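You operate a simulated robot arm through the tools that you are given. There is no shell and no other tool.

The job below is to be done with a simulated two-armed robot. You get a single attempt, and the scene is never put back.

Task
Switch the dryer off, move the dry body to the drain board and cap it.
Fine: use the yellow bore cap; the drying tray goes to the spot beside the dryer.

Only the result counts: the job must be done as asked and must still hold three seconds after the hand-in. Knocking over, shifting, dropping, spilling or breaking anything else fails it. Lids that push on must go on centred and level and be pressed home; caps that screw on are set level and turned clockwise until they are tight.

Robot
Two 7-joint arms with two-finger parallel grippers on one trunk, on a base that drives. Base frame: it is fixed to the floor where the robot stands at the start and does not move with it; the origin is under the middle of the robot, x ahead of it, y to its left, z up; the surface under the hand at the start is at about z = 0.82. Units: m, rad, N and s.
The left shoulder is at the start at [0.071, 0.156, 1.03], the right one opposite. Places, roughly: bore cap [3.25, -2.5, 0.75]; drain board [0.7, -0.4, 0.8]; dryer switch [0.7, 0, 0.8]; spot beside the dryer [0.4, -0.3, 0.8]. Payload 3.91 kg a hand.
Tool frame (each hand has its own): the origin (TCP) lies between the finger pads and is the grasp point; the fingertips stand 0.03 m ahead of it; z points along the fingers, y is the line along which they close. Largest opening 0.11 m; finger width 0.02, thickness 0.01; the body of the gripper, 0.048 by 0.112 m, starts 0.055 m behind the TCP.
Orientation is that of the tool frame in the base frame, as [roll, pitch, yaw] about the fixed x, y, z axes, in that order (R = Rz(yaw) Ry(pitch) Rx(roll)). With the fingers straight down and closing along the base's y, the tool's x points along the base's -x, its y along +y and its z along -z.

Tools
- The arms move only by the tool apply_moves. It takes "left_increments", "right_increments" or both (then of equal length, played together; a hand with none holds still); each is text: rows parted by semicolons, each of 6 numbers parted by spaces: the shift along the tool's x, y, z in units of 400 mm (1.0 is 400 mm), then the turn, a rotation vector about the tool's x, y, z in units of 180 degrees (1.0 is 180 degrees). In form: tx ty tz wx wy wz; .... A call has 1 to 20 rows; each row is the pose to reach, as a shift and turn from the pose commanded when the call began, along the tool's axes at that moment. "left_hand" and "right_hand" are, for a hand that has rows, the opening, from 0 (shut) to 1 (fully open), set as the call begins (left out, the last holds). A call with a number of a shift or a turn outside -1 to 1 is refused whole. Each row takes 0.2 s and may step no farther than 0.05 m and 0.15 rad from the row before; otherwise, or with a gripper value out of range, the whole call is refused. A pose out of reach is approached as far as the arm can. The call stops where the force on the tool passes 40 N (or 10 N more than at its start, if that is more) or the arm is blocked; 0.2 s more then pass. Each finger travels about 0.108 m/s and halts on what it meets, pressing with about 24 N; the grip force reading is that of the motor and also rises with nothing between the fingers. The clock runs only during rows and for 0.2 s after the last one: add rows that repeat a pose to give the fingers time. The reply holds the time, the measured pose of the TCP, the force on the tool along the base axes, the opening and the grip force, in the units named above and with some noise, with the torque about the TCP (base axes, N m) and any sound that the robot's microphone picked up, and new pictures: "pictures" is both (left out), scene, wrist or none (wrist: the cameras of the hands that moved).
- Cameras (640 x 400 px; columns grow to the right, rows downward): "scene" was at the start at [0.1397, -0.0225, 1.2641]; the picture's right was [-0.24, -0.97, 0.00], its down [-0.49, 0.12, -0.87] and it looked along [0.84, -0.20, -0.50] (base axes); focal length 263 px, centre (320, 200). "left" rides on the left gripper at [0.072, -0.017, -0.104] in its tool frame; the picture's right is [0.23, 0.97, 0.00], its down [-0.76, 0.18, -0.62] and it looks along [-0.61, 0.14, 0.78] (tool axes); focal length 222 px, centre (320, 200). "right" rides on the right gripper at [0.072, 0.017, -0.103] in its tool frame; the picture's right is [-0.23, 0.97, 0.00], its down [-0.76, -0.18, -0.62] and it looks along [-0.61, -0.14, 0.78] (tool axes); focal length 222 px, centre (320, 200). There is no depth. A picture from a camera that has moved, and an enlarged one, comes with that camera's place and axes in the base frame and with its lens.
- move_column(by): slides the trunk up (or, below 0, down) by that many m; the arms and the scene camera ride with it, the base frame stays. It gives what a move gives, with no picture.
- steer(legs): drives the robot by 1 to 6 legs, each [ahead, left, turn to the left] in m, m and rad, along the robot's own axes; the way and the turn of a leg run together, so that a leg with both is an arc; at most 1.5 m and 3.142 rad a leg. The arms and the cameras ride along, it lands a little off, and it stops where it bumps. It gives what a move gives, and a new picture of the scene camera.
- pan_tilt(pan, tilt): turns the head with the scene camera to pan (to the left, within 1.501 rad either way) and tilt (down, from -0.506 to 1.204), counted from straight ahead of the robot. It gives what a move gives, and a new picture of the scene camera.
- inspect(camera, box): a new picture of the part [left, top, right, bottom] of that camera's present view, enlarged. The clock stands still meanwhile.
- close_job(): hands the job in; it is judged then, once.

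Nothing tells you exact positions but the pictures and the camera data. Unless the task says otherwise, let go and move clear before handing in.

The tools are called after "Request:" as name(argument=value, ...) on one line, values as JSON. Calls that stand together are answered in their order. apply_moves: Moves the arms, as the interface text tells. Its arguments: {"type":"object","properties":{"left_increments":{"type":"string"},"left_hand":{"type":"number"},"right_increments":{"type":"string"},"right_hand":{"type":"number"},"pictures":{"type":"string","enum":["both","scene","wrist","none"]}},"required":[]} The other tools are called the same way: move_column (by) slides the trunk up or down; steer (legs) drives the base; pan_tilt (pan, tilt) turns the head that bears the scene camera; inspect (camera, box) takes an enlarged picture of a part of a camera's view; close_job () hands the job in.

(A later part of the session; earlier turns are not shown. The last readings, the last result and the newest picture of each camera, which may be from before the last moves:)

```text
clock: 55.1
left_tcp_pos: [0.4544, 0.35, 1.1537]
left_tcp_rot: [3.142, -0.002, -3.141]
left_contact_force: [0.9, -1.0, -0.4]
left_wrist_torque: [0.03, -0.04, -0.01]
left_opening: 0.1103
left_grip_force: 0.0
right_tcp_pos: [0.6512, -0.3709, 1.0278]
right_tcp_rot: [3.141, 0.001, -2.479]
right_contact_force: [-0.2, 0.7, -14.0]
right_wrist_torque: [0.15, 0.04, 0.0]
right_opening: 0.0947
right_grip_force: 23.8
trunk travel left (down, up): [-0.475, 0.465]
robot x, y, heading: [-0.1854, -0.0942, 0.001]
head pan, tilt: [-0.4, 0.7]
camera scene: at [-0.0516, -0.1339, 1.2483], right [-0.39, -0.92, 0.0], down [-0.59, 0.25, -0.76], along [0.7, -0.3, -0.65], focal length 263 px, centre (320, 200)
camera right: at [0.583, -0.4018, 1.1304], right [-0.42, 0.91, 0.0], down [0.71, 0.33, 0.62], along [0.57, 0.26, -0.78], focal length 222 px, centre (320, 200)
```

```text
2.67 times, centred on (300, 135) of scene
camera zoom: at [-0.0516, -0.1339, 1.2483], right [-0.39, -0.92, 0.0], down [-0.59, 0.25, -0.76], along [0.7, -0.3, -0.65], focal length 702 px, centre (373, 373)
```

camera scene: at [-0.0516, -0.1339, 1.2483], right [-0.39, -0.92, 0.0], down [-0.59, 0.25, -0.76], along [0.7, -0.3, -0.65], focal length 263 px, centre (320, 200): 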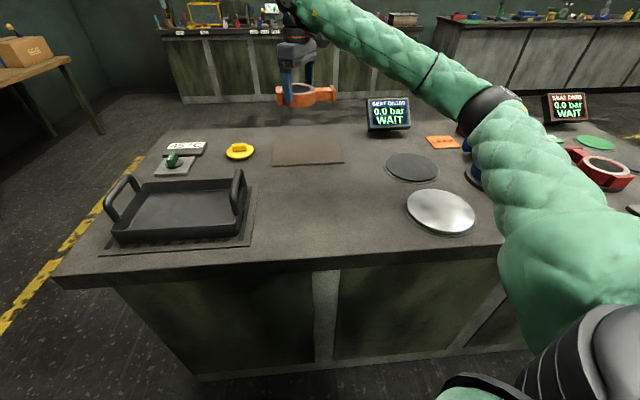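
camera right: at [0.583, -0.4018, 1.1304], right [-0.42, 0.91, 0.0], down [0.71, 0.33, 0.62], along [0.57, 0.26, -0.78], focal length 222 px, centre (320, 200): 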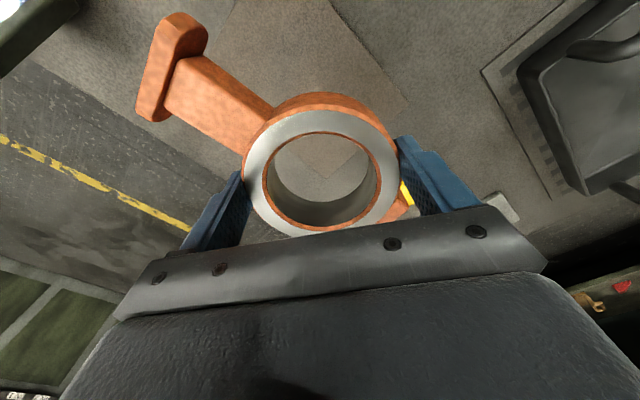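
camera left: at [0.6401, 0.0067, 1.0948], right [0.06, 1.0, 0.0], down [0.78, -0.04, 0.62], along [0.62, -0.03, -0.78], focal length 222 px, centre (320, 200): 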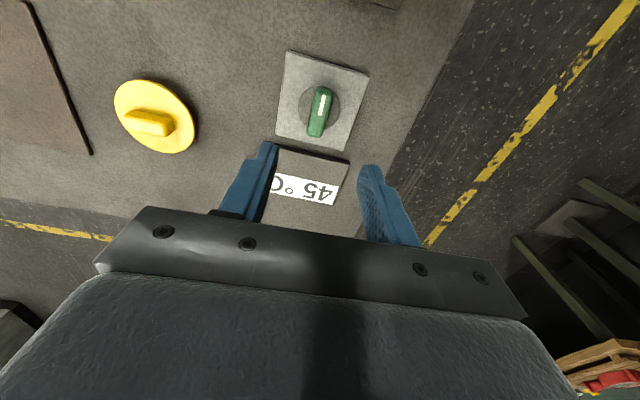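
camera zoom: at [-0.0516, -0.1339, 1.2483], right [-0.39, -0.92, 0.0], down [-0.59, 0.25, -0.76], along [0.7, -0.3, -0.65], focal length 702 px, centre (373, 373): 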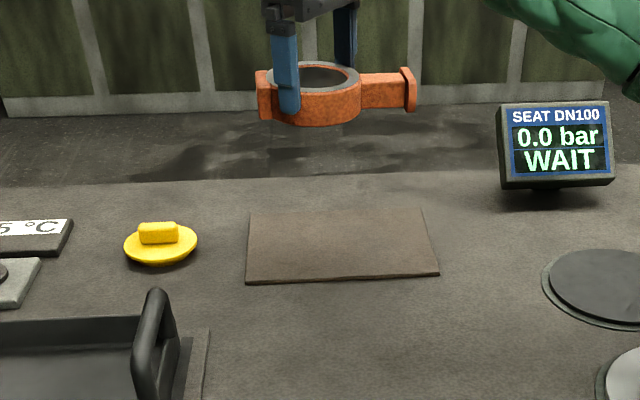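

The body hangs level above the board. I'll lower it to just above the surface and check its position.

Request:
apply_moves(right_increments="0 0 0.09 0 0 0; 0 0 0.18 0 0 0; 0 0 0.27 0 0 0; 0 0 0.34 0 0 0; 0 0 0.36 0 0 0; 0 0 0.36 0 0 0", pictures="both")

Request:
inspect(camera="scene", box=[220, 100, 380, 200])

```text
clock: 56.5
left_tcp_pos: [0.4565, 0.3503, 1.1551]
left_tcp_rot: [3.141, -0.004, 3.141]
left_contact_force: [0.2, 0.8, 0.1]
left_wrist_torque: [0.01, 0.0, 0.01]
left_opening: 0.1099
left_grip_force: 0.0
right_tcp_pos: [0.6514, -0.3699, 0.8851]
right_tcp_rot: [3.141, 0.001, -2.478]
right_contact_force: [0.0, 0.2, -13.4]
right_wrist_torque: [0.12, 0.06, 0.04]
right_opening: 0.0944
right_grip_force: 24.1
trunk travel left (down, up): [-0.475, 0.465]
robot x, y, heading: [-0.1858, -0.0977, -0.002]
head pan, tilt: [-0.4, 0.7]
camera scene: at [-0.0515, -0.1341, 1.2483], right [-0.39, -0.92, 0.0], down [-0.59, 0.25, -0.76], along [0.7, -0.3, -0.65], focal length 263 px, centre (320, 200)
camera right: at [0.5834, -0.4011, 0.9872], right [-0.42, 0.91, 0.0], down [0.71, 0.33, 0.62], along [0.57, 0.26, -0.78], focal length 222 px, centre (320, 200)
```

scene: 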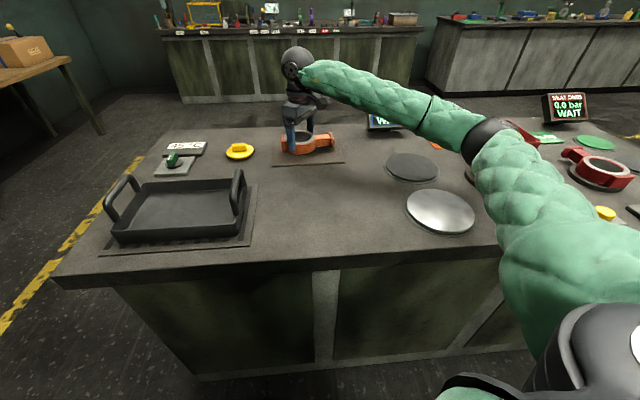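
right: 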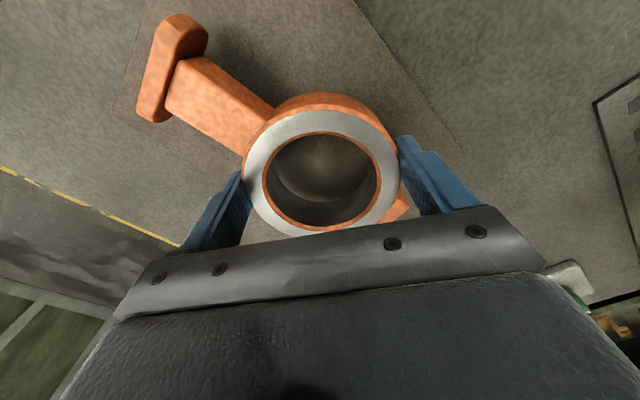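

```text
4.00 times, centred on (300, 150) of scene
camera zoom: at [-0.0515, -0.1341, 1.2483], right [-0.39, -0.92, 0.0], down [-0.59, 0.25, -0.76], along [0.7, -0.3, -0.65], focal length 1054 px, centre (400, 400)
```

zoom: 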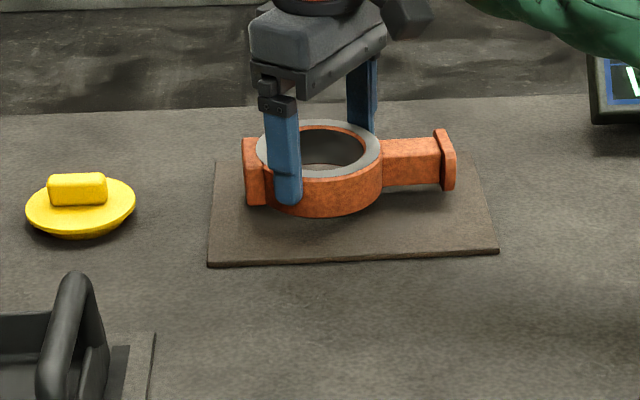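

The body is well over the board; I'll lower it slowly until it touches.

Request:
apply_moves(right_increments="0 0 0.006 0 0 0; 0 0 0.012 0 0 0; 0 0 0.018 0 0 0; 0 0 0.024 0 0 0; 0 0 0.03 0 0 0; 0 0 0.035 0 0 0", pictures="none")

```text
clock: 57.9
left_tcp_pos: [0.4549, 0.3495, 1.1551]
left_tcp_rot: [-3.137, -0.006, -3.141]
left_contact_force: [0.3, 0.6, -0.2]
left_wrist_torque: [-0.03, 0.02, 0.0]
left_opening: 0.1102
left_grip_force: 0.0
right_tcp_pos: [0.6509, -0.3705, 0.8726]
right_tcp_rot: [3.141, 0.001, -2.479]
right_contact_force: [-3.5, 1.5, -5.0]
right_wrist_torque: [-0.57, 0.48, -0.36]
right_opening: 0.0944
right_grip_force: 24.0
trunk travel left (down, up): [-0.475, 0.465]
robot x, y, heading: [-0.1807, -0.1001, 0.004]
head pan, tilt: [-0.4, 0.7]
```

It's touching (the load has dropped to 5 N). I'll lower one more millimetre and let go.

Request:
apply_moves(right_increments="0 0 0.003 0 0 0; 0 0 0.003 0 0 0", pictures="none")

Request:
apply_moves(right_increments="0 0 0 0 0 0; 0 0 0 0 0 0; 0 0 0 0 0 0", right_hand=1, pictures="both")

Request:
inspect(camera="scene", box=[220, 100, 380, 200])

```text
clock: 58.5
left_tcp_pos: [0.4544, 0.3512, 1.1543]
left_tcp_rot: [-3.14, -0.002, -3.141]
left_contact_force: [0.3, 0.9, -0.2]
left_wrist_torque: [-0.02, 0.03, 0.0]
left_opening: 0.1101
left_grip_force: 0.0
right_tcp_pos: [0.6513, -0.3708, 0.8707]
right_tcp_rot: [3.141, 0.004, -2.477]
right_contact_force: [0.5, 0.7, 3.7]
right_wrist_torque: [0.14, 0.71, -0.16]
right_opening: 0.0943
right_grip_force: 23.9
trunk travel left (down, up): [-0.475, 0.465]
robot x, y, heading: [-0.1811, -0.1014, -0.004]
head pan, tilt: [-0.4, 0.7]
```

```text
clock: 59.3
left_tcp_pos: [0.4553, 0.3497, 1.1543]
left_tcp_rot: [3.141, -0.004, -3.14]
left_contact_force: [-0.1, 1.0, 0.5]
left_wrist_torque: [0.01, 0.06, -0.02]
left_opening: 0.1097
left_grip_force: 0.1
right_tcp_pos: [0.6508, -0.3702, 0.8688]
right_tcp_rot: [-3.141, 0.001, -2.479]
right_contact_force: [0.5, -0.4, 1.0]
right_wrist_torque: [0.01, -0.01, 0.0]
right_opening: 0.1098
right_grip_force: 0.0
trunk travel left (down, up): [-0.475, 0.465]
robot x, y, heading: [-0.1854, -0.1019, -0.0]
head pan, tilt: [-0.4, 0.7]
camera scene: at [-0.0526, -0.1337, 1.2485], right [-0.39, -0.92, 0.0], down [-0.59, 0.25, -0.76], along [0.7, -0.3, -0.64], focal length 263 px, centre (320, 200)
camera right: at [0.583, -0.4012, 0.972], right [-0.42, 0.91, 0.0], down [0.71, 0.33, 0.62], along [0.57, 0.26, -0.78], focal length 222 px, centre (320, 200)
```

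scene: 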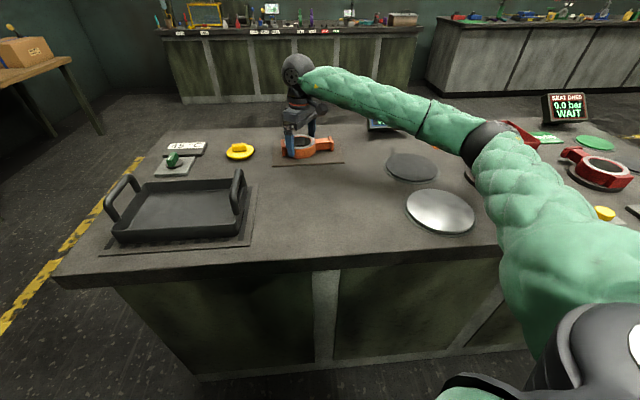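
right: 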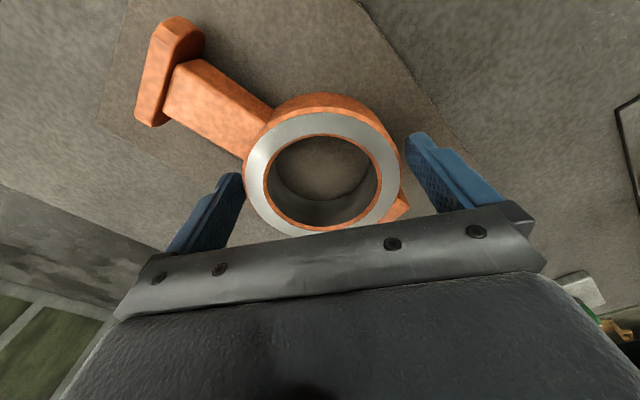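

```text
4.00 times, centred on (300, 150) of scene
camera zoom: at [-0.0526, -0.1337, 1.2485], right [-0.39, -0.92, 0.0], down [-0.59, 0.25, -0.76], along [0.7, -0.3, -0.64], focal length 1054 px, centre (400, 400)
```

zoom: 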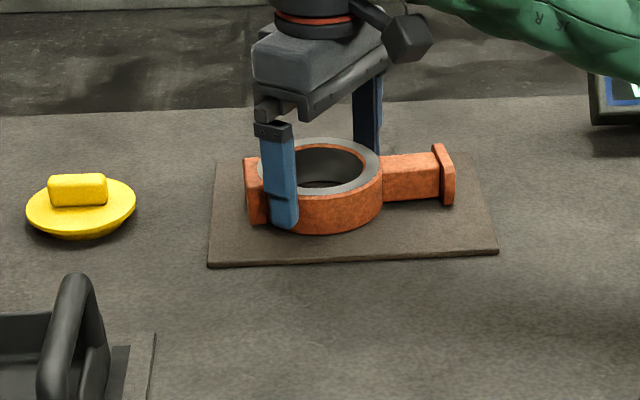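

The body sits squarely on the drain board with the ring centre at about (0.651, -0.370). Next I'll raise the right hand and bring both hands above the tray handles, turned to close across the bars.

Request:
apply_moves(right_increments="0 0 -0.08 0 0 0; 0 0 -0.18 0 0 0; 0 0 -0.29 0 0 0; 0 0 -0.4 0 0 0", right_hand=1, pictures="none")

Request:
apply_moves(right_increments="0.0103 0.1005 0 0 0 0.0382; 0.0206 0.201 0 0 0 0.0764; 0.031 0.3015 0 0 0 0.1146; 0.0413 0.402 0 0 0 0.1528; 0.0516 0.5025 0 0 0 0.191; 0.062 0.603 0 0 0 0.2292; 0.0722 0.7035 0 0 0 0.2674; 0.0825 0.804 0 0 0 0.3056; 0.0825 0.804 0 0 0 0.3056", left_increments="-0.0143 -0.0957 0.055 0 0 0.0135; -0.0286 -0.1914 0.11 0 0 0.027; -0.0429 -0.287 0.165 0 0 0.0405; -0.0571 -0.383 0.22 0 0 0.054; -0.0714 -0.4786 0.275 0 0 0.0675; -0.0857 -0.574 0.31 0 0 0.081; -0.1 -0.67 0.31 0 0 0.0945; -0.1 -0.67 0.31 0 0 0.0945; -0.1 -0.67 0.31 0 0 0.0945", pictures="both")

Request:
pan_tilt(pan=0.0, tilt=0.75)

Request:
inspect(camera="scene", box=[180, 80, 380, 220])

```text
clock: 60.3
left_tcp_pos: [0.4549, 0.351, 1.1538]
left_tcp_rot: [-3.139, -0.004, -3.142]
left_contact_force: [-0.1, 0.6, 1.0]
left_wrist_torque: [0.02, -0.03, -0.02]
left_opening: 0.11
left_grip_force: 0.0
right_tcp_pos: [0.6516, -0.3691, 1.0308]
right_tcp_rot: [3.141, 0.001, -2.48]
right_contact_force: [0.3, -0.1, 0.2]
right_wrist_torque: [-0.02, 0.01, 0.03]
right_opening: 0.1101
right_grip_force: 0.1
trunk travel left (down, up): [-0.475, 0.465]
robot x, y, heading: [-0.1816, -0.0965, -0.009]
head pan, tilt: [-0.4, 0.7]
```

```text
clock: 62.3
left_tcp_pos: [0.4958, 0.0794, 1.0281]
left_tcp_rot: [-3.141, -0.002, 2.843]
left_contact_force: [-0.5, -0.7, -0.5]
left_wrist_torque: [0.02, 0.07, 0.01]
left_opening: 0.1099
left_grip_force: 0.0
right_tcp_pos: [0.4252, -0.1403, 1.0302]
right_tcp_rot: [3.14, 0.0, 2.842]
right_contact_force: [0.2, -0.4, -0.4]
right_wrist_torque: [0.02, 0.02, -0.03]
right_opening: 0.1103
right_grip_force: 0.1
trunk travel left (down, up): [-0.475, 0.465]
robot x, y, heading: [-0.1778, -0.099, 0.002]
head pan, tilt: [-0.4, 0.7]
camera scene: at [-0.0522, -0.1349, 1.2484], right [-0.39, -0.92, 0.0], down [-0.59, 0.25, -0.76], along [0.7, -0.3, -0.65], focal length 263 px, centre (320, 200)
camera right: at [0.3605, -0.1018, 1.1326], right [0.5, 0.86, 0.0], down [0.68, -0.39, 0.62], along [0.54, -0.31, -0.78], focal length 222 px, centre (320, 200)
camera left: at [0.4215, 0.0848, 1.1316], right [0.07, 1.0, 0.0], down [0.78, -0.05, 0.62], along [0.62, -0.04, -0.78], focal length 222 px, centre (320, 200)
```

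scene: 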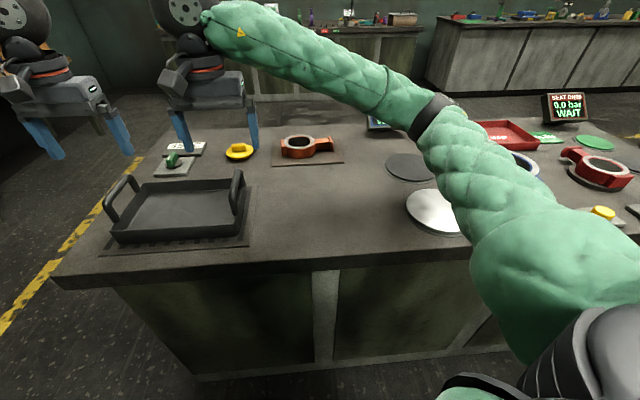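
right: 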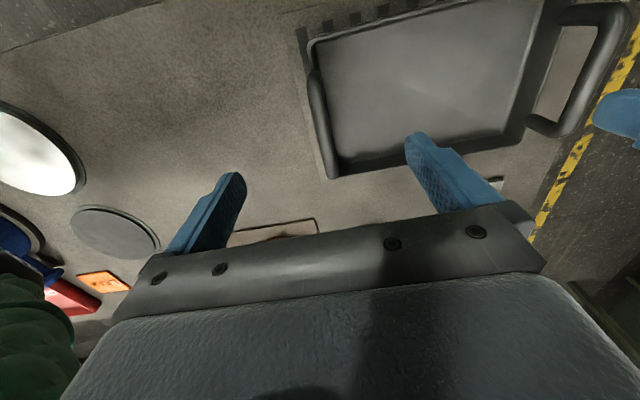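
left: 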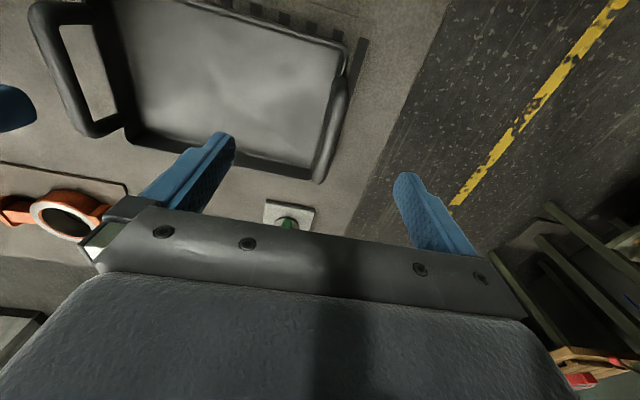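

```text
clock: 63.1
left_tcp_pos: [0.4949, 0.0817, 1.0279]
left_tcp_rot: [-3.141, -0.003, 2.844]
left_contact_force: [0.2, 0.3, 0.3]
left_wrist_torque: [0.0, 0.04, -0.03]
left_opening: 0.1101
left_grip_force: 0.1
right_tcp_pos: [0.4257, -0.1395, 1.0305]
right_tcp_rot: [3.139, 0.001, 2.846]
right_contact_force: [-0.1, 0.1, 0.3]
right_wrist_torque: [-0.04, 0.0, 0.0]
right_opening: 0.11
right_grip_force: 0.1
trunk travel left (down, up): [-0.475, 0.465]
robot x, y, heading: [-0.1859, -0.0964, -0.0]
head pan, tilt: [0.0, 0.75]
camera scene: at [-0.0478, -0.1008, 1.2442], right [0.0, -1.0, 0.0], down [-0.68, 0.0, -0.73], along [0.73, 0.0, -0.68], focal length 263 px, centre (320, 200)
```

scene: 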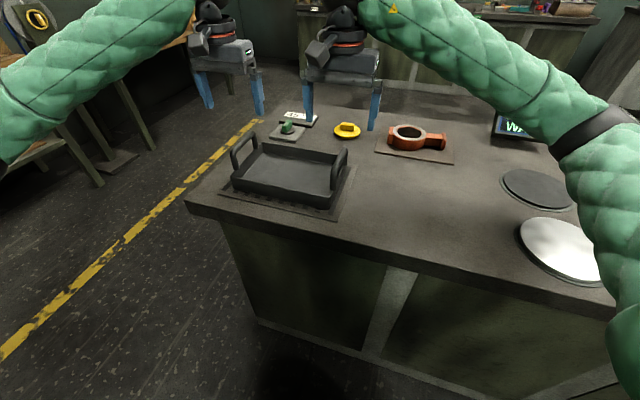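

```text
2.86 times, centred on (280, 150) of scene
camera zoom: at [-0.0478, -0.1008, 1.2442], right [0.0, -1.0, 0.0], down [-0.68, 0.0, -0.73], along [0.73, 0.0, -0.68], focal length 753 px, centre (434, 343)
```

zoom: 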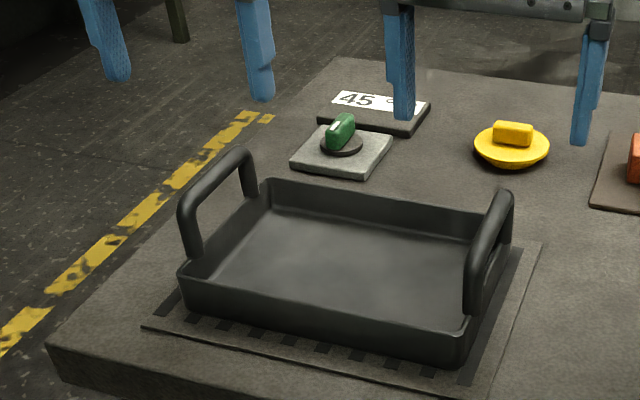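

Both hands hover over the handles. I'll zoom in on each handle with the wrist cameras for accurate alignment.

Request:
inspect(camera="right", box=[250, 30, 410, 200])

Request:
inspect(camera="left", box=[240, 30, 400, 200])

```text
2.35 times, centred on (330, 115) of right
camera zoom: at [0.3604, -0.1007, 1.1327], right [0.5, 0.86, 0.0], down [0.68, -0.39, 0.62], along [0.54, -0.31, -0.78], focal length 523 px, centre (296, 400)
```

zoom: 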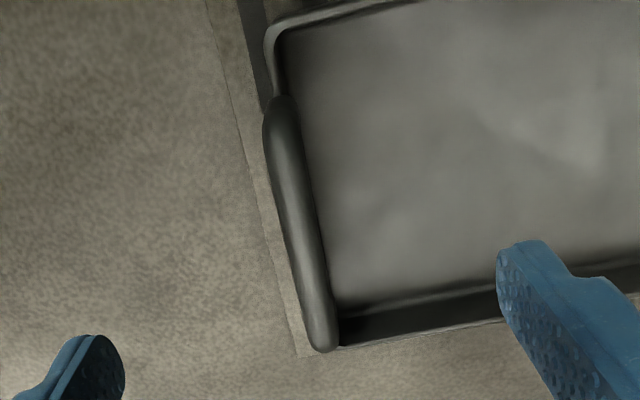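

```text
2.35 times, centred on (320, 115) of left
camera zoom: at [0.4211, 0.0864, 1.1317], right [0.07, 1.0, 0.0], down [0.78, -0.05, 0.62], along [0.62, -0.04, -0.78], focal length 523 px, centre (320, 400)
```

zoom: 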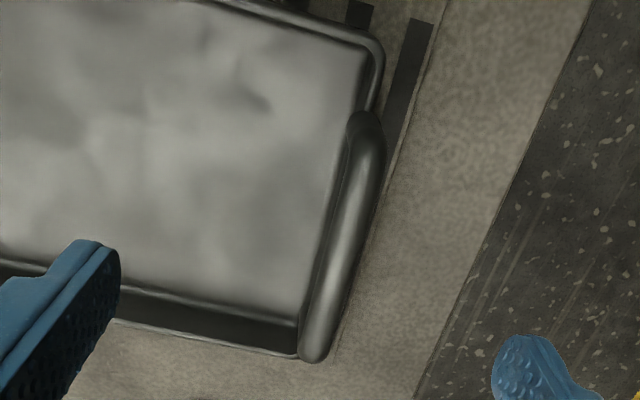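

Left handle mid is at about (0.502, 0.090) and right at (0.428, -0.137), both near z 0.925. I'll nudge both hands into line and descend over the bars.

Request:
apply_moves(left_increments="-0.01 0.025 0.07 0 0 0; -0.01 0.025 0.14 0 0 0; -0.01 0.025 0.21 0 0 0; -0.01 0.025 0.265 0 0 0; -0.01 0.025 0.265 0 0 0", right_increments="-0.004 0.009 0.07 0 0 0; -0.004 0.009 0.14 0 0 0; -0.004 0.009 0.21 0 0 0; -0.004 0.009 0.27 0 0 0; -0.004 0.009 0.27 0 0 0", left_hand=1, right_hand=1, pictures="both")

Request:
inspect(camera="scene", box=[180, 80, 380, 220])

```text
clock: 64.3
left_tcp_pos: [0.5006, 0.0876, 0.9232]
left_tcp_rot: [-3.141, -0.002, 2.843]
left_contact_force: [-0.2, 0.0, -0.7]
left_wrist_torque: [-0.01, -0.01, 0.02]
left_opening: 0.1099
left_grip_force: 0.1
right_tcp_pos: [0.4289, -0.1343, 0.923]
right_tcp_rot: [3.14, 0.002, 2.845]
right_contact_force: [-0.8, -0.1, -0.3]
right_wrist_torque: [0.01, 0.0, -0.01]
right_opening: 0.1101
right_grip_force: 0.1
trunk travel left (down, up): [-0.475, 0.465]
robot x, y, heading: [-0.1819, -0.0967, -0.004]
head pan, tilt: [0.0, 0.75]
camera scene: at [-0.048, -0.1006, 1.2443], right [0.0, -1.0, 0.0], down [-0.68, 0.0, -0.73], along [0.73, 0.0, -0.68], focal length 263 px, centre (320, 200)
camera right: at [0.3633, -0.0956, 1.0252], right [0.5, 0.87, 0.0], down [0.68, -0.39, 0.62], along [0.54, -0.31, -0.78], focal length 222 px, centre (320, 200)
camera left: at [0.4276, 0.0939, 1.026], right [0.07, 1.0, 0.0], down [0.78, -0.05, 0.62], along [0.62, -0.04, -0.78], focal length 222 px, centre (320, 200)
```

scene: 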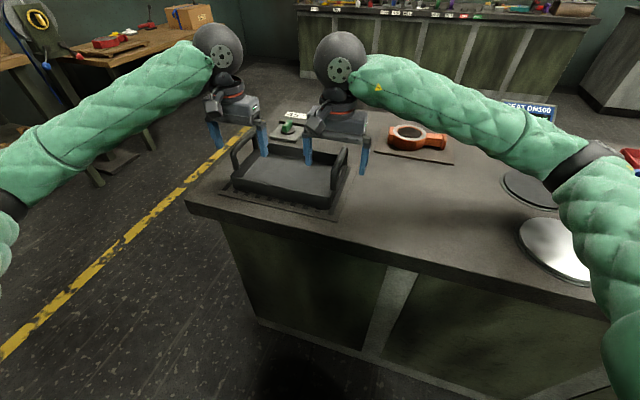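
right: 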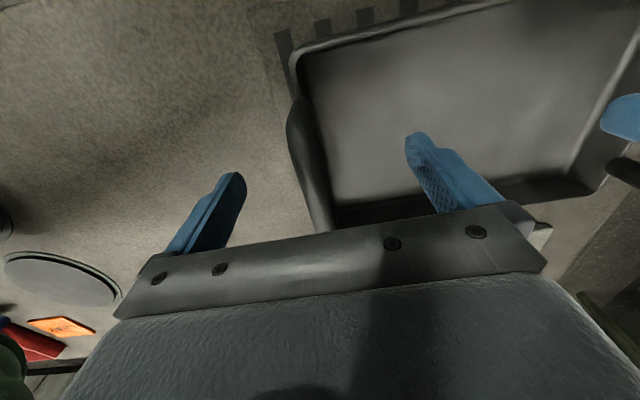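
left: 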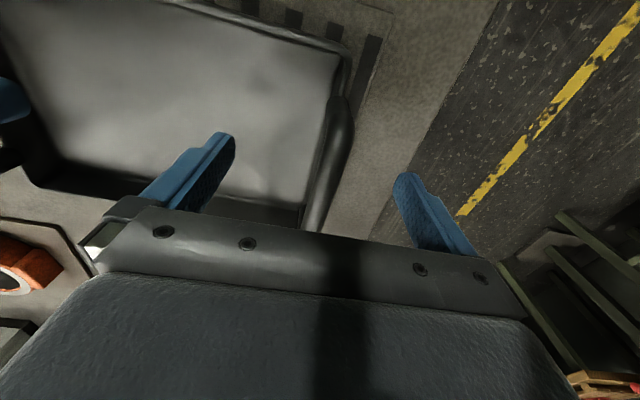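

```text
2.86 times, centred on (280, 150) of scene
camera zoom: at [-0.048, -0.1006, 1.2443], right [0.0, -1.0, 0.0], down [-0.68, 0.0, -0.73], along [0.73, 0.0, -0.68], focal length 753 px, centre (434, 343)
```

zoom: 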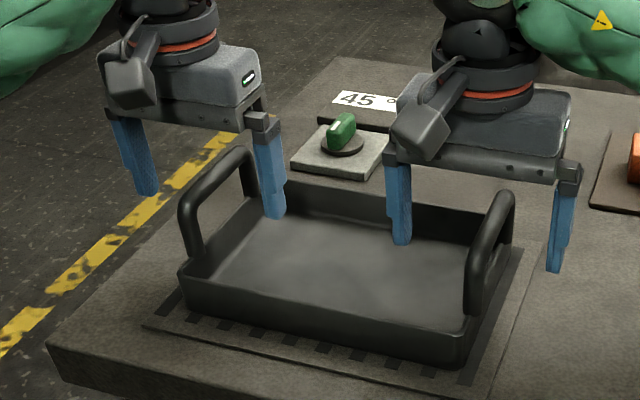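

The bars lie between the fingers of both hands. I'll close both grippers.

Request:
apply_moves(left_increments="0 0 0 0 0 0; 0 0 0 0 0 0; 0 0 0 0 0 0; 0 0 0 0 0 0", right_increments="0 0 0 0 0 0; 0 0 0 0 0 0; 0 0 0 0 0 0; 0 0 0 0 0 0", left_hand=0, right_hand=0, pictures="both")

```text
clock: 65.1
left_tcp_pos: [0.5036, 0.0958, 0.923]
left_tcp_rot: [3.136, -0.003, 2.857]
left_contact_force: [7.5, 31.0, -0.1]
left_wrist_torque: [0.35, -0.26, -0.43]
left_opening: 0.0159
left_grip_force: 24.1
right_tcp_pos: [0.4295, -0.1384, 0.9235]
right_tcp_rot: [-3.133, 0.003, 2.839]
right_contact_force: [-9.1, -30.6, 1.8]
right_wrist_torque: [-0.48, 0.24, -0.19]
right_opening: 0.0155
right_grip_force: 24.0
trunk travel left (down, up): [-0.475, 0.465]
robot x, y, heading: [-0.1829, -0.1016, -0.004]
head pan, tilt: [0.0, 0.75]
stopped in row 3 (left hand): the force on the tool passed its limit at 47 N (the readings are from after the stop); the commanded pose is now the measured one
camera scene: at [-0.0479, -0.1005, 1.2442], right [0.0, -1.0, 0.0], down [-0.68, 0.0, -0.73], along [0.73, 0.0, -0.68], focal length 263 px, centre (320, 200)
camera right: at [0.364, -0.0987, 1.0249], right [0.51, 0.86, -0.01], down [0.68, -0.39, 0.63], along [0.54, -0.32, -0.78], focal length 222 px, centre (320, 200)
camera left: at [0.4298, 0.0984, 1.0263], right [0.06, 1.0, 0.01], down [0.78, -0.05, 0.62], along [0.62, -0.03, -0.78], focal length 222 px, centre (320, 200)
```

scene: 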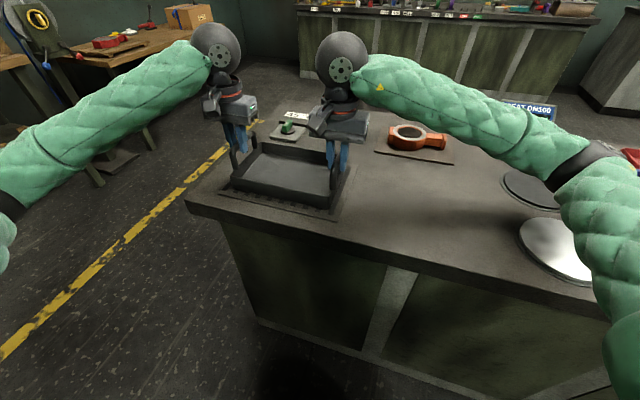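
right: 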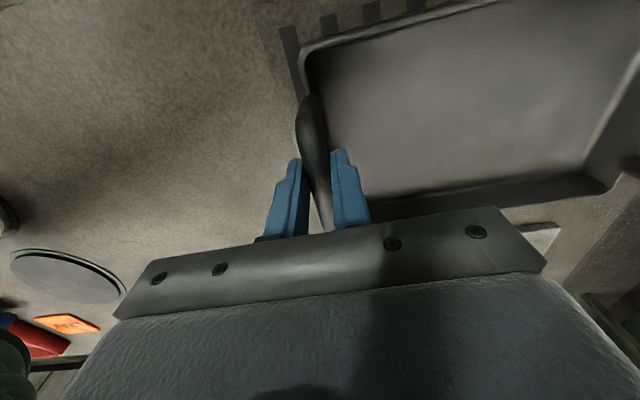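
left: 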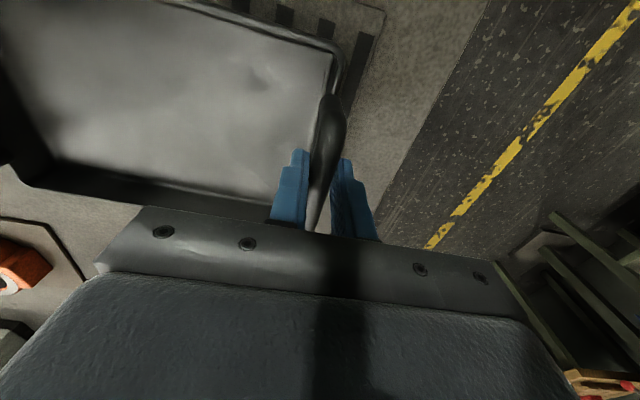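

The handles are slightly farther apart than I took them to be, so the hands pull against each other with about 31 N. I'll ease both outward a little to relieve it.

Request:
apply_moves(left_increments="0 0.005 0 0 0 0; 0 0.005 0 0 0 0", right_increments="0 -0.005 0 0 0 0; 0 -0.005 0 0 0 0", pictures="none")

```text
clock: 65.7
left_tcp_pos: [0.5037, 0.0947, 0.9227]
left_tcp_rot: [3.139, -0.004, 2.852]
left_contact_force: [3.2, 19.1, 0.1]
left_wrist_torque: [0.35, 0.03, -0.39]
left_opening: 0.0154
left_grip_force: 24.2
right_tcp_pos: [0.4286, -0.1386, 0.9243]
right_tcp_rot: [-3.136, 0.002, 2.843]
right_contact_force: [-1.4, -17.3, 5.0]
right_wrist_torque: [-0.3, -0.1, -0.2]
right_opening: 0.0154
right_grip_force: 24.1
trunk travel left (down, up): [-0.475, 0.465]
robot x, y, heading: [-0.1822, -0.0971, -0.005]
head pan, tilt: [0.0, 0.75]
```

Request:
apply_moves(left_increments="0 0.007 0 0 0 0; 0 0.007 0 0 0 0", right_increments="0 -0.007 0 0 0 0; 0 -0.007 0 0 0 0", pictures="none")

```text
clock: 66.4
left_tcp_pos: [0.502, 0.095, 0.9225]
left_tcp_rot: [3.142, -0.005, 2.844]
left_contact_force: [-2.6, -2.3, 3.5]
left_wrist_torque: [-0.03, -0.03, -0.23]
left_opening: 0.0156
left_grip_force: 23.6
right_tcp_pos: [0.4274, -0.1399, 0.9228]
right_tcp_rot: [-3.141, 0.0, 2.847]
right_contact_force: [1.4, 2.9, 0.8]
right_wrist_torque: [0.07, 0.09, -0.23]
right_opening: 0.0155
right_grip_force: 24.4
trunk travel left (down, up): [-0.475, 0.465]
robot x, y, heading: [-0.1817, -0.0975, -0.004]
head pan, tilt: [0.0, 0.75]
stopped in row 2 (right hand): the force on the tool passed its limit at 43 N (the readings are from after the stop); the commanded pose is now the measured one
```

Forces are now near zero with both handles gripped. I'll lift the tray together slowly by 5 cm.

Request:
apply_moves(left_increments="0 0 -0.02 0 0 0; 0 0 -0.04 0 0 0; 0 0 -0.065 0 0 0; 0 0 -0.095 0 0 0; 0 0 -0.125 0 0 0; 0 0 -0.125 0 0 0", right_increments="0 0 -0.02 0 0 0; 0 0 -0.04 0 0 0; 0 0 -0.065 0 0 0; 0 0 -0.095 0 0 0; 0 0 -0.125 0 0 0; 0 0 -0.125 0 0 0", pictures="scene")

Request:
inspect(camera="scene", box=[180, 80, 380, 220])

```text
clock: 67.8
left_tcp_pos: [0.5022, 0.0944, 0.9714]
left_tcp_rot: [3.141, -0.004, 2.844]
left_contact_force: [-1.0, -1.7, -1.4]
left_wrist_torque: [-0.03, -0.1, -0.06]
left_opening: 0.0156
left_grip_force: 24.0
right_tcp_pos: [0.4284, -0.1404, 0.9723]
right_tcp_rot: [-3.141, 0.0, 2.845]
right_contact_force: [1.4, 2.5, -1.8]
right_wrist_torque: [0.04, 0.18, -0.02]
right_opening: 0.0155
right_grip_force: 23.7
trunk travel left (down, up): [-0.475, 0.465]
robot x, y, heading: [-0.1797, -0.0997, -0.001]
head pan, tilt: [0.0, 0.75]
camera scene: at [-0.0474, -0.1006, 1.2441], right [0.0, -1.0, 0.0], down [-0.68, 0.0, -0.73], along [0.73, 0.0, -0.68], focal length 263 px, centre (320, 200)
```

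scene: 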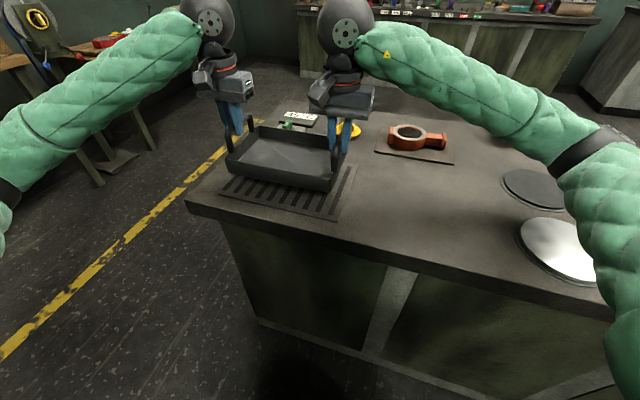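

```text
2.86 times, centred on (280, 150) of scene
camera zoom: at [-0.0474, -0.1006, 1.2441], right [0.0, -1.0, 0.0], down [-0.68, 0.0, -0.73], along [0.73, 0.0, -0.68], focal length 753 px, centre (434, 343)
```

zoom: 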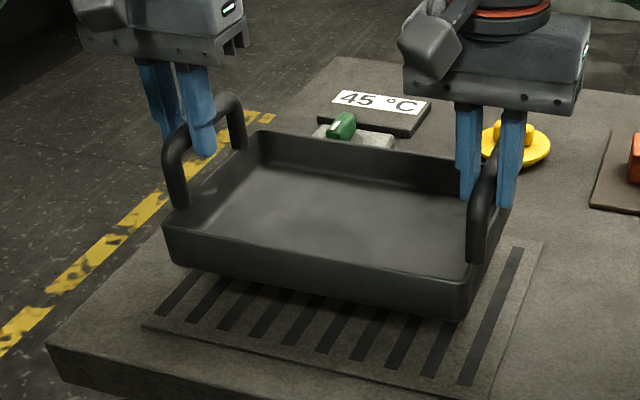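

The tray is up and level (very light). The dryer plate is centred at about (0.482, -0.031), and the spot beside it works out to about (0.40, -0.30); I'll drive the base by (-0.068, -0.285) carrying the tray.

Request:
steer(legs=[[-0.068, -0.285, 0]])

Request:
inspect(camera="scene", box=[160, 60, 400, 230])

```text
clock: 69.8
left_tcp_pos: [0.4324, -0.1884, 0.9725]
left_tcp_rot: [3.142, -0.003, 2.846]
left_contact_force: [-2.5, -6.0, -1.4]
left_wrist_torque: [-0.02, 0.15, -0.09]
left_opening: 0.0154
left_grip_force: 24.1
right_tcp_pos: [0.3595, -0.423, 0.9719]
right_tcp_rot: [3.141, 0.002, 2.842]
right_contact_force: [2.1, 4.7, -1.6]
right_wrist_torque: [0.09, -0.12, 0.01]
right_opening: 0.0155
right_grip_force: 23.6
trunk travel left (down, up): [-0.475, 0.465]
robot x, y, heading: [-0.2536, -0.3793, -0.004]
head pan, tilt: [0.0, 0.75]
camera scene: at [-0.117, -0.3842, 1.2442], right [0.0, -1.0, 0.0], down [-0.68, 0.0, -0.73], along [0.73, 0.0, -0.68], focal length 263 px, centre (320, 200)
```

scene: 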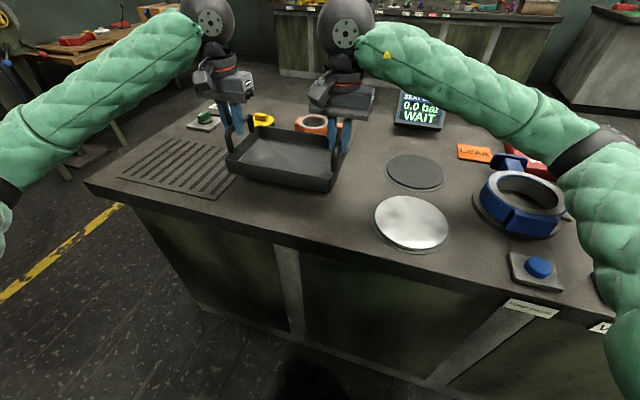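

```text
2.35 times, centred on (280, 145) of scene
camera zoom: at [-0.117, -0.3842, 1.2442], right [0.0, -1.0, 0.0], down [-0.68, 0.0, -0.73], along [0.73, 0.0, -0.68], focal length 620 px, centre (414, 329)
```

zoom: 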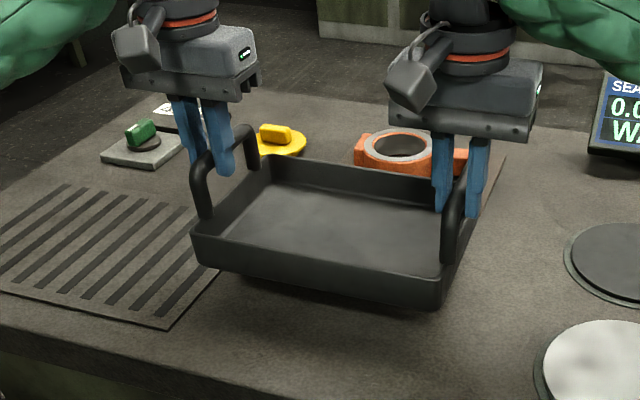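

The tray centre is at about (0.396, -0.306), clear of the dryer plate. I'll lower it to near the bench, then slowly to contact.

Request:
apply_moves(left_increments="0 0 0.03 0 0 0; 0 0 0.06 0 0 0; 0 0 0.09 0 0 0; 0 0 0.115 0 0 0; 0 0 0.12 0 0 0; 0 0 0.125 0 0 0", right_increments="0 0 0.03 0 0 0; 0 0 0.06 0 0 0; 0 0 0.09 0 0 0; 0 0 0.115 0 0 0; 0 0 0.12 0 0 0; 0 0 0.125 0 0 0", pictures="none")

Request:
inspect(camera="scene", box=[160, 60, 400, 230])

```text
clock: 71.2
left_tcp_pos: [0.4335, -0.1872, 0.9233]
left_tcp_rot: [-3.14, -0.002, 2.844]
left_contact_force: [-4.8, -14.9, -2.9]
left_wrist_torque: [-0.03, 0.43, -0.09]
left_opening: 0.0156
left_grip_force: 23.9
right_tcp_pos: [0.3591, -0.4226, 0.9222]
right_tcp_rot: [-3.141, 0.001, 2.842]
right_contact_force: [5.5, 14.6, -1.3]
right_wrist_torque: [0.15, -0.34, -0.08]
right_opening: 0.0154
right_grip_force: 23.8
trunk travel left (down, up): [-0.475, 0.465]
robot x, y, heading: [-0.2525, -0.3772, -0.0]
head pan, tilt: [0.0, 0.75]
```

```text
2.35 times, centred on (280, 145) of scene
camera zoom: at [-0.1166, -0.3831, 1.2442], right [0.0, -1.0, 0.0], down [-0.68, 0.0, -0.73], along [0.73, 0.0, -0.68], focal length 620 px, centre (414, 329)
```

zoom: 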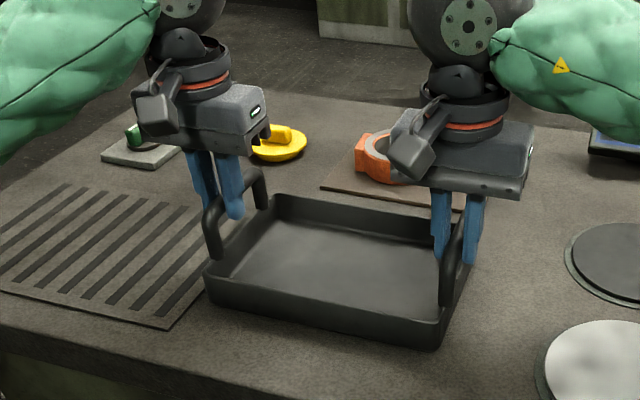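

I'll ease the slight inward/outward tension and continue down in 2 mm steps.

Request:
apply_moves(left_increments="0 -0.004 0.005 0 0 0; 0 -0.004 0.01 0 0 0; 0 -0.004 0.015 0 0 0; 0 -0.004 0.02 0 0 0", right_increments="0 0.004 0.005 0 0 0; 0 0.004 0.01 0 0 0; 0 0.004 0.015 0 0 0; 0 0.004 0.02 0 0 0", pictures="none")

```text
clock: 72.2
left_tcp_pos: [0.432, -0.1885, 0.9175]
left_tcp_rot: [3.138, 0.002, 2.848]
left_contact_force: [-0.5, 2.8, 11.3]
left_wrist_torque: [0.28, 0.54, -0.14]
left_opening: 0.0156
left_grip_force: 23.6
right_tcp_pos: [0.3585, -0.4219, 0.9178]
right_tcp_rot: [-3.141, 0.007, 2.843]
right_contact_force: [-2.2, -0.5, 10.5]
right_wrist_torque: [0.15, 0.56, 0.0]
right_opening: 0.0159
right_grip_force: 23.9
trunk travel left (down, up): [-0.475, 0.465]
robot x, y, heading: [-0.2553, -0.3819, -0.002]
head pan, tilt: [0.0, 0.75]
stopped in row 4 (left hand): the force on the tool passed its limit at 42 N (the readings are from after the stop); the commanded pose is now the measured one
```

The tray is on the bench (upward reaction on both hands). I'll open both grippers, opening only as far as needed, then check.

Request:
apply_moves(left_increments="0 0 0 0 0 0; 0 0 0 0 0 0; 0 0 0 0 0 0", right_increments="0 0 0 0 0 0; 0 0 0 0 0 0; 0 0 0 0 0 0", left_hand=0.6, right_hand=0.6, pictures="scene")

Request:
apply_moves(left_increments="0 0 -0.06 0 0 0; 0 0 -0.14 0 0 0; 0 0 -0.24 0 0 0; 0 0 -0.34 0 0 0", right_increments="0 0 -0.06 0 0 0; 0 0 -0.14 0 0 0; 0 0 -0.24 0 0 0; 0 0 -0.34 0 0 0", pictures="both")

Request:
inspect(camera="scene", box=[100, 60, 460, 285])

```text
clock: 73.0
left_tcp_pos: [0.434, -0.1874, 0.9169]
left_tcp_rot: [3.14, 0.0, 2.848]
left_contact_force: [-1.0, 0.3, 0.7]
left_wrist_torque: [-0.01, -0.01, -0.04]
left_opening: 0.066
left_grip_force: 0.0
right_tcp_pos: [0.3605, -0.4216, 0.9148]
right_tcp_rot: [-3.139, 0.001, 2.841]
right_contact_force: [-0.4, -0.1, 0.2]
right_wrist_torque: [-0.01, 0.02, 0.0]
right_opening: 0.0659
right_grip_force: 0.1
trunk travel left (down, up): [-0.475, 0.465]
robot x, y, heading: [-0.2547, -0.379, -0.007]
head pan, tilt: [0.0, 0.75]
camera scene: at [-0.1169, -0.3831, 1.2442], right [0.0, -1.0, 0.0], down [-0.68, 0.0, -0.73], along [0.73, 0.0, -0.68], focal length 263 px, centre (320, 200)
```

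scene: 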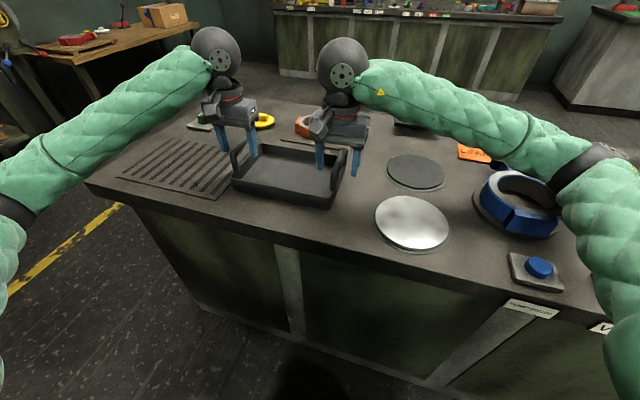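

```text
clock: 74.0
left_tcp_pos: [0.4331, -0.1893, 1.0532]
left_tcp_rot: [3.14, 0.0, 2.849]
left_contact_force: [0.1, 0.0, 0.5]
left_wrist_torque: [-0.01, 0.0, 0.01]
left_opening: 0.0659
left_grip_force: 0.0
right_tcp_pos: [0.3573, -0.4228, 1.0516]
right_tcp_rot: [3.139, 0.003, 2.843]
right_contact_force: [0.1, -0.1, 0.3]
right_wrist_torque: [-0.01, -0.04, -0.01]
right_opening: 0.0661
right_grip_force: 0.2
trunk travel left (down, up): [-0.475, 0.465]
robot x, y, heading: [-0.2528, -0.3846, -0.002]
head pan, tilt: [0.0, 0.75]
camera scene: at [-0.1184, -0.3833, 1.2442], right [0.0, -1.0, 0.0], down [-0.68, 0.0, -0.73], along [0.73, 0.0, -0.68], focal length 263 px, centre (320, 200)
camera right: at [0.2928, -0.3842, 1.1527], right [0.5, 0.86, 0.0], down [0.67, -0.39, 0.63], along [0.54, -0.32, -0.78], focal length 222 px, centre (320, 200)
camera left: at [0.3585, -0.1852, 1.157], right [0.06, 1.0, 0.0], down [0.78, -0.05, 0.62], along [0.62, -0.04, -0.78], focal length 222 px, centre (320, 200)
```

scene: 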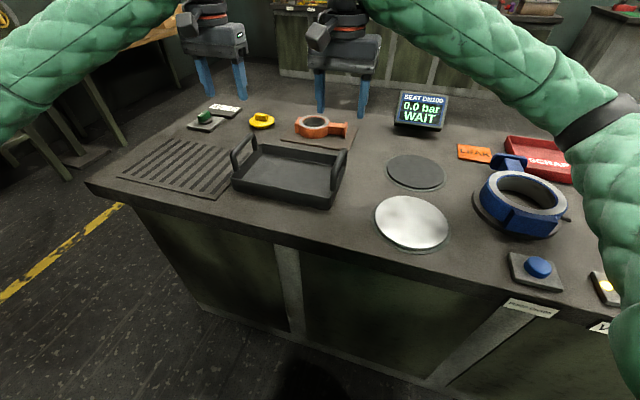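
right: 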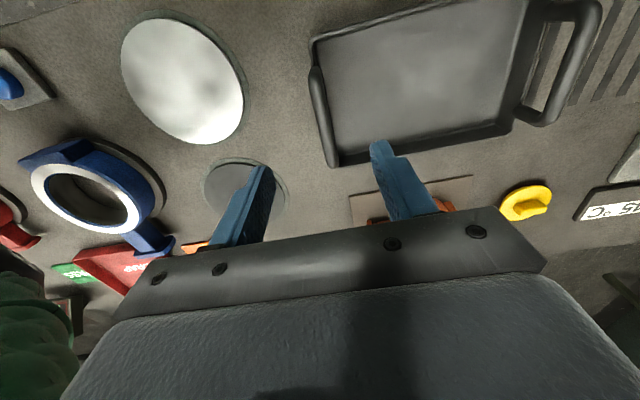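
left: 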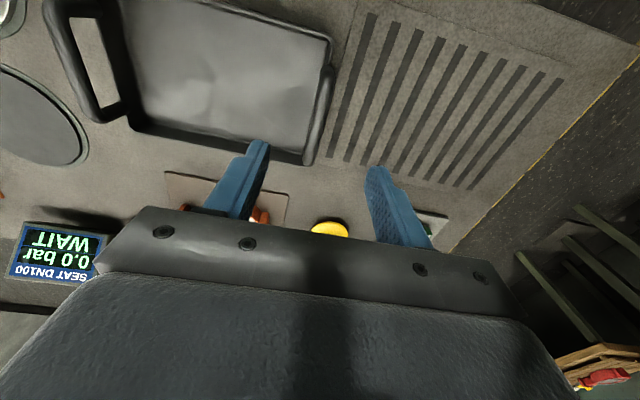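

```text
1.78 times, centred on (280, 172) of scene
camera zoom: at [-0.1184, -0.3833, 1.2442], right [0.0, -1.0, 0.0], down [-0.68, 0.0, -0.73], along [0.73, 0.0, -0.68], focal length 468 px, centre (391, 249)
```

zoom: 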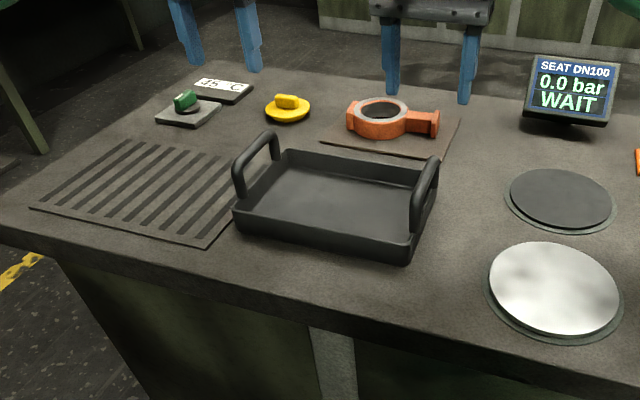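

The tray now stands beside the dryer and the body on the board. Before choosing the cap, I'll raise the trunk and drive round the left end of the bench to look behind the box at the stated cap place.

Request:
move_column(by=0.4)

Request:
steer(legs=[[-0.05, 1.2, 0], [1.0, 0, 0]])

Request:
pan_tilt(pan=-0.85, tilt=0.3)

```text
clock: 77.8
left_tcp_pos: [0.4348, -0.1883, 1.4529]
left_tcp_rot: [3.141, -0.001, 2.847]
left_contact_force: [0.0, 0.3, 0.4]
left_wrist_torque: [-0.01, -0.01, 0.0]
left_opening: 0.0658
left_grip_force: 0.0
right_tcp_pos: [0.3606, -0.4226, 1.449]
right_tcp_rot: [3.141, 0.002, 2.842]
right_contact_force: [0.2, -0.3, 0.1]
right_wrist_torque: [-0.01, 0.02, 0.01]
right_opening: 0.0661
right_grip_force: 0.1
trunk travel left (down, up): [-0.875, 0.065]
robot x, y, heading: [-0.2532, -0.3838, -0.001]
head pan, tilt: [0.0, 0.75]
```

```text
clock: 88.6
left_tcp_pos: [1.3636, 1.0204, 1.4539]
left_tcp_rot: [3.14, 0.002, 2.854]
left_contact_force: [-0.1, -0.5, -0.1]
left_wrist_torque: [0.02, 0.0, 0.03]
left_opening: 0.0659
left_grip_force: 0.0
right_tcp_pos: [1.2914, 0.789, 1.4497]
right_tcp_rot: [-3.139, 0.004, 2.847]
right_contact_force: [0.5, 0.4, 0.0]
right_wrist_torque: [-0.01, 0.01, -0.05]
right_opening: 0.066
right_grip_force: 0.1
trunk travel left (down, up): [-0.875, 0.065]
robot x, y, heading: [0.6789, 0.8245, -0.001]
head pan, tilt: [0.0, 0.75]
camera scene: at [0.8133, 0.8252, 1.6443], right [0.0, -1.0, 0.0], down [-0.68, 0.0, -0.73], along [0.73, 0.0, -0.68], focal length 263 px, centre (320, 200)
```

scene: 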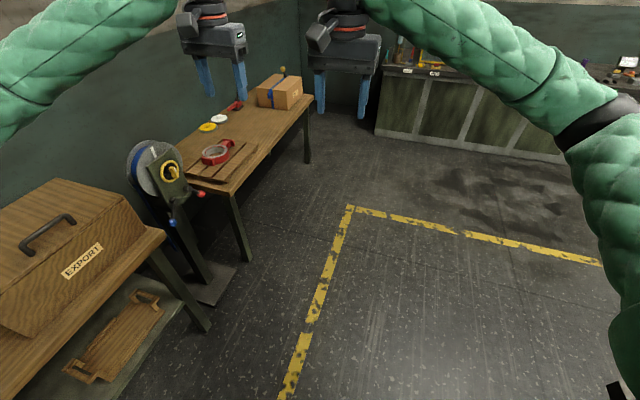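

```text
clock: 89.8
left_tcp_pos: [1.363, 1.0215, 1.452]
left_tcp_rot: [3.14, -0.001, 2.853]
left_contact_force: [-0.4, -0.5, -0.9]
left_wrist_torque: [-0.02, 0.03, -0.01]
left_opening: 0.0658
left_grip_force: 0.1
right_tcp_pos: [1.2912, 0.7877, 1.4499]
right_tcp_rot: [-3.14, 0.0, 2.845]
right_contact_force: [0.4, 0.7, 0.1]
right_wrist_torque: [0.01, -0.01, 0.0]
right_opening: 0.0661
right_grip_force: 0.0
trunk travel left (down, up): [-0.875, 0.065]
robot x, y, heading: [0.678, 0.8215, -0.001]
head pan, tilt: [-0.85, 0.3]
camera scene: at [0.7926, 0.7551, 1.6846], right [-0.75, -0.66, 0.0], down [-0.2, 0.22, -0.96], along [0.63, -0.72, -0.3], focal length 263 px, centre (320, 200)
```

scene: 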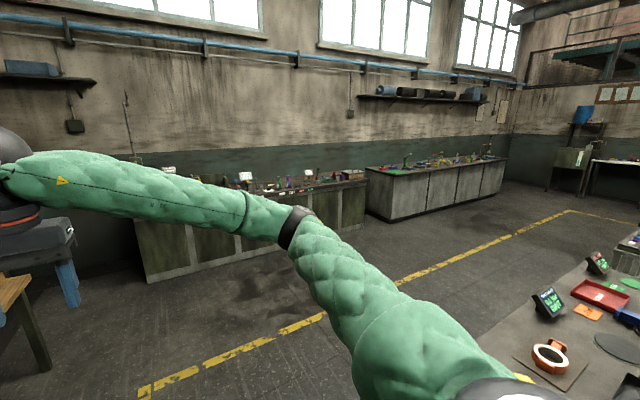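

Request:
inspect(camera="scene", box=[310, 160, 380, 200])

Request:
inspect(camera="scene", box=[260, 160, 330, 200])

Request:
inspect(camera="scene", box=[360, 130, 520, 220])

```text
9.14 times, centred on (345, 180) of scene
camera zoom: at [0.7926, 0.7551, 1.6846], right [-0.75, -0.66, 0.0], down [-0.2, 0.22, -0.96], along [0.63, -0.72, -0.3], focal length 2409 px, centre (91, 383)
```

zoom: 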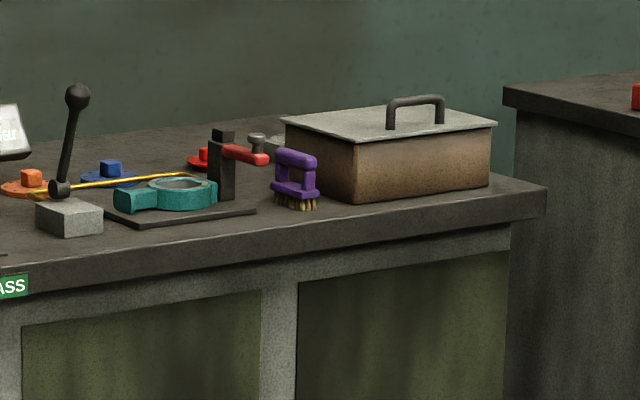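

```text
9.14 times, centred on (295, 180) of scene
camera zoom: at [0.7926, 0.7551, 1.6846], right [-0.75, -0.66, 0.0], down [-0.2, 0.22, -0.96], along [0.63, -0.72, -0.3], focal length 2409 px, centre (549, 383)
```

zoom: 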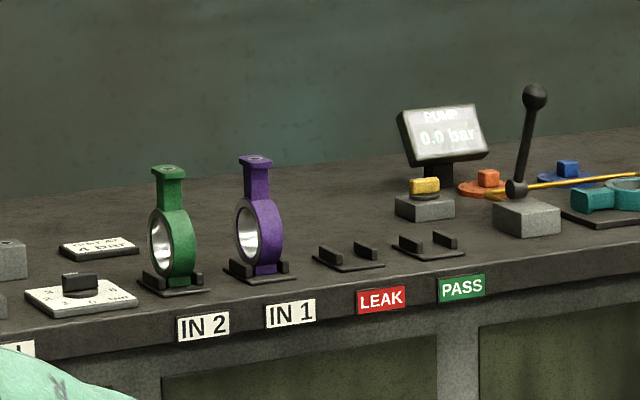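

```text
4.00 times, centred on (440, 175) of scene
camera zoom: at [0.7926, 0.7551, 1.6846], right [-0.75, -0.66, 0.0], down [-0.2, 0.22, -0.96], along [0.63, -0.72, -0.3], focal length 1054 px, centre (-160, 300)
```

zoom: 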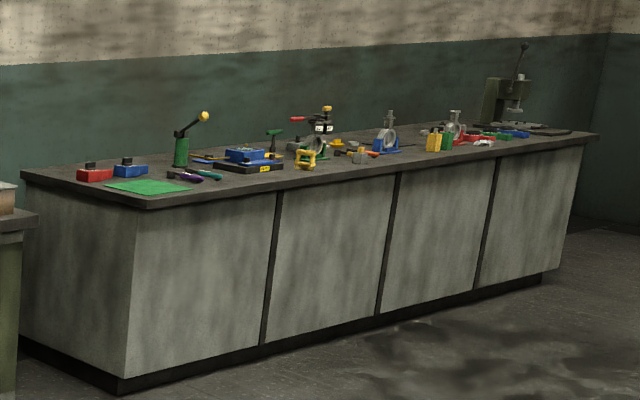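

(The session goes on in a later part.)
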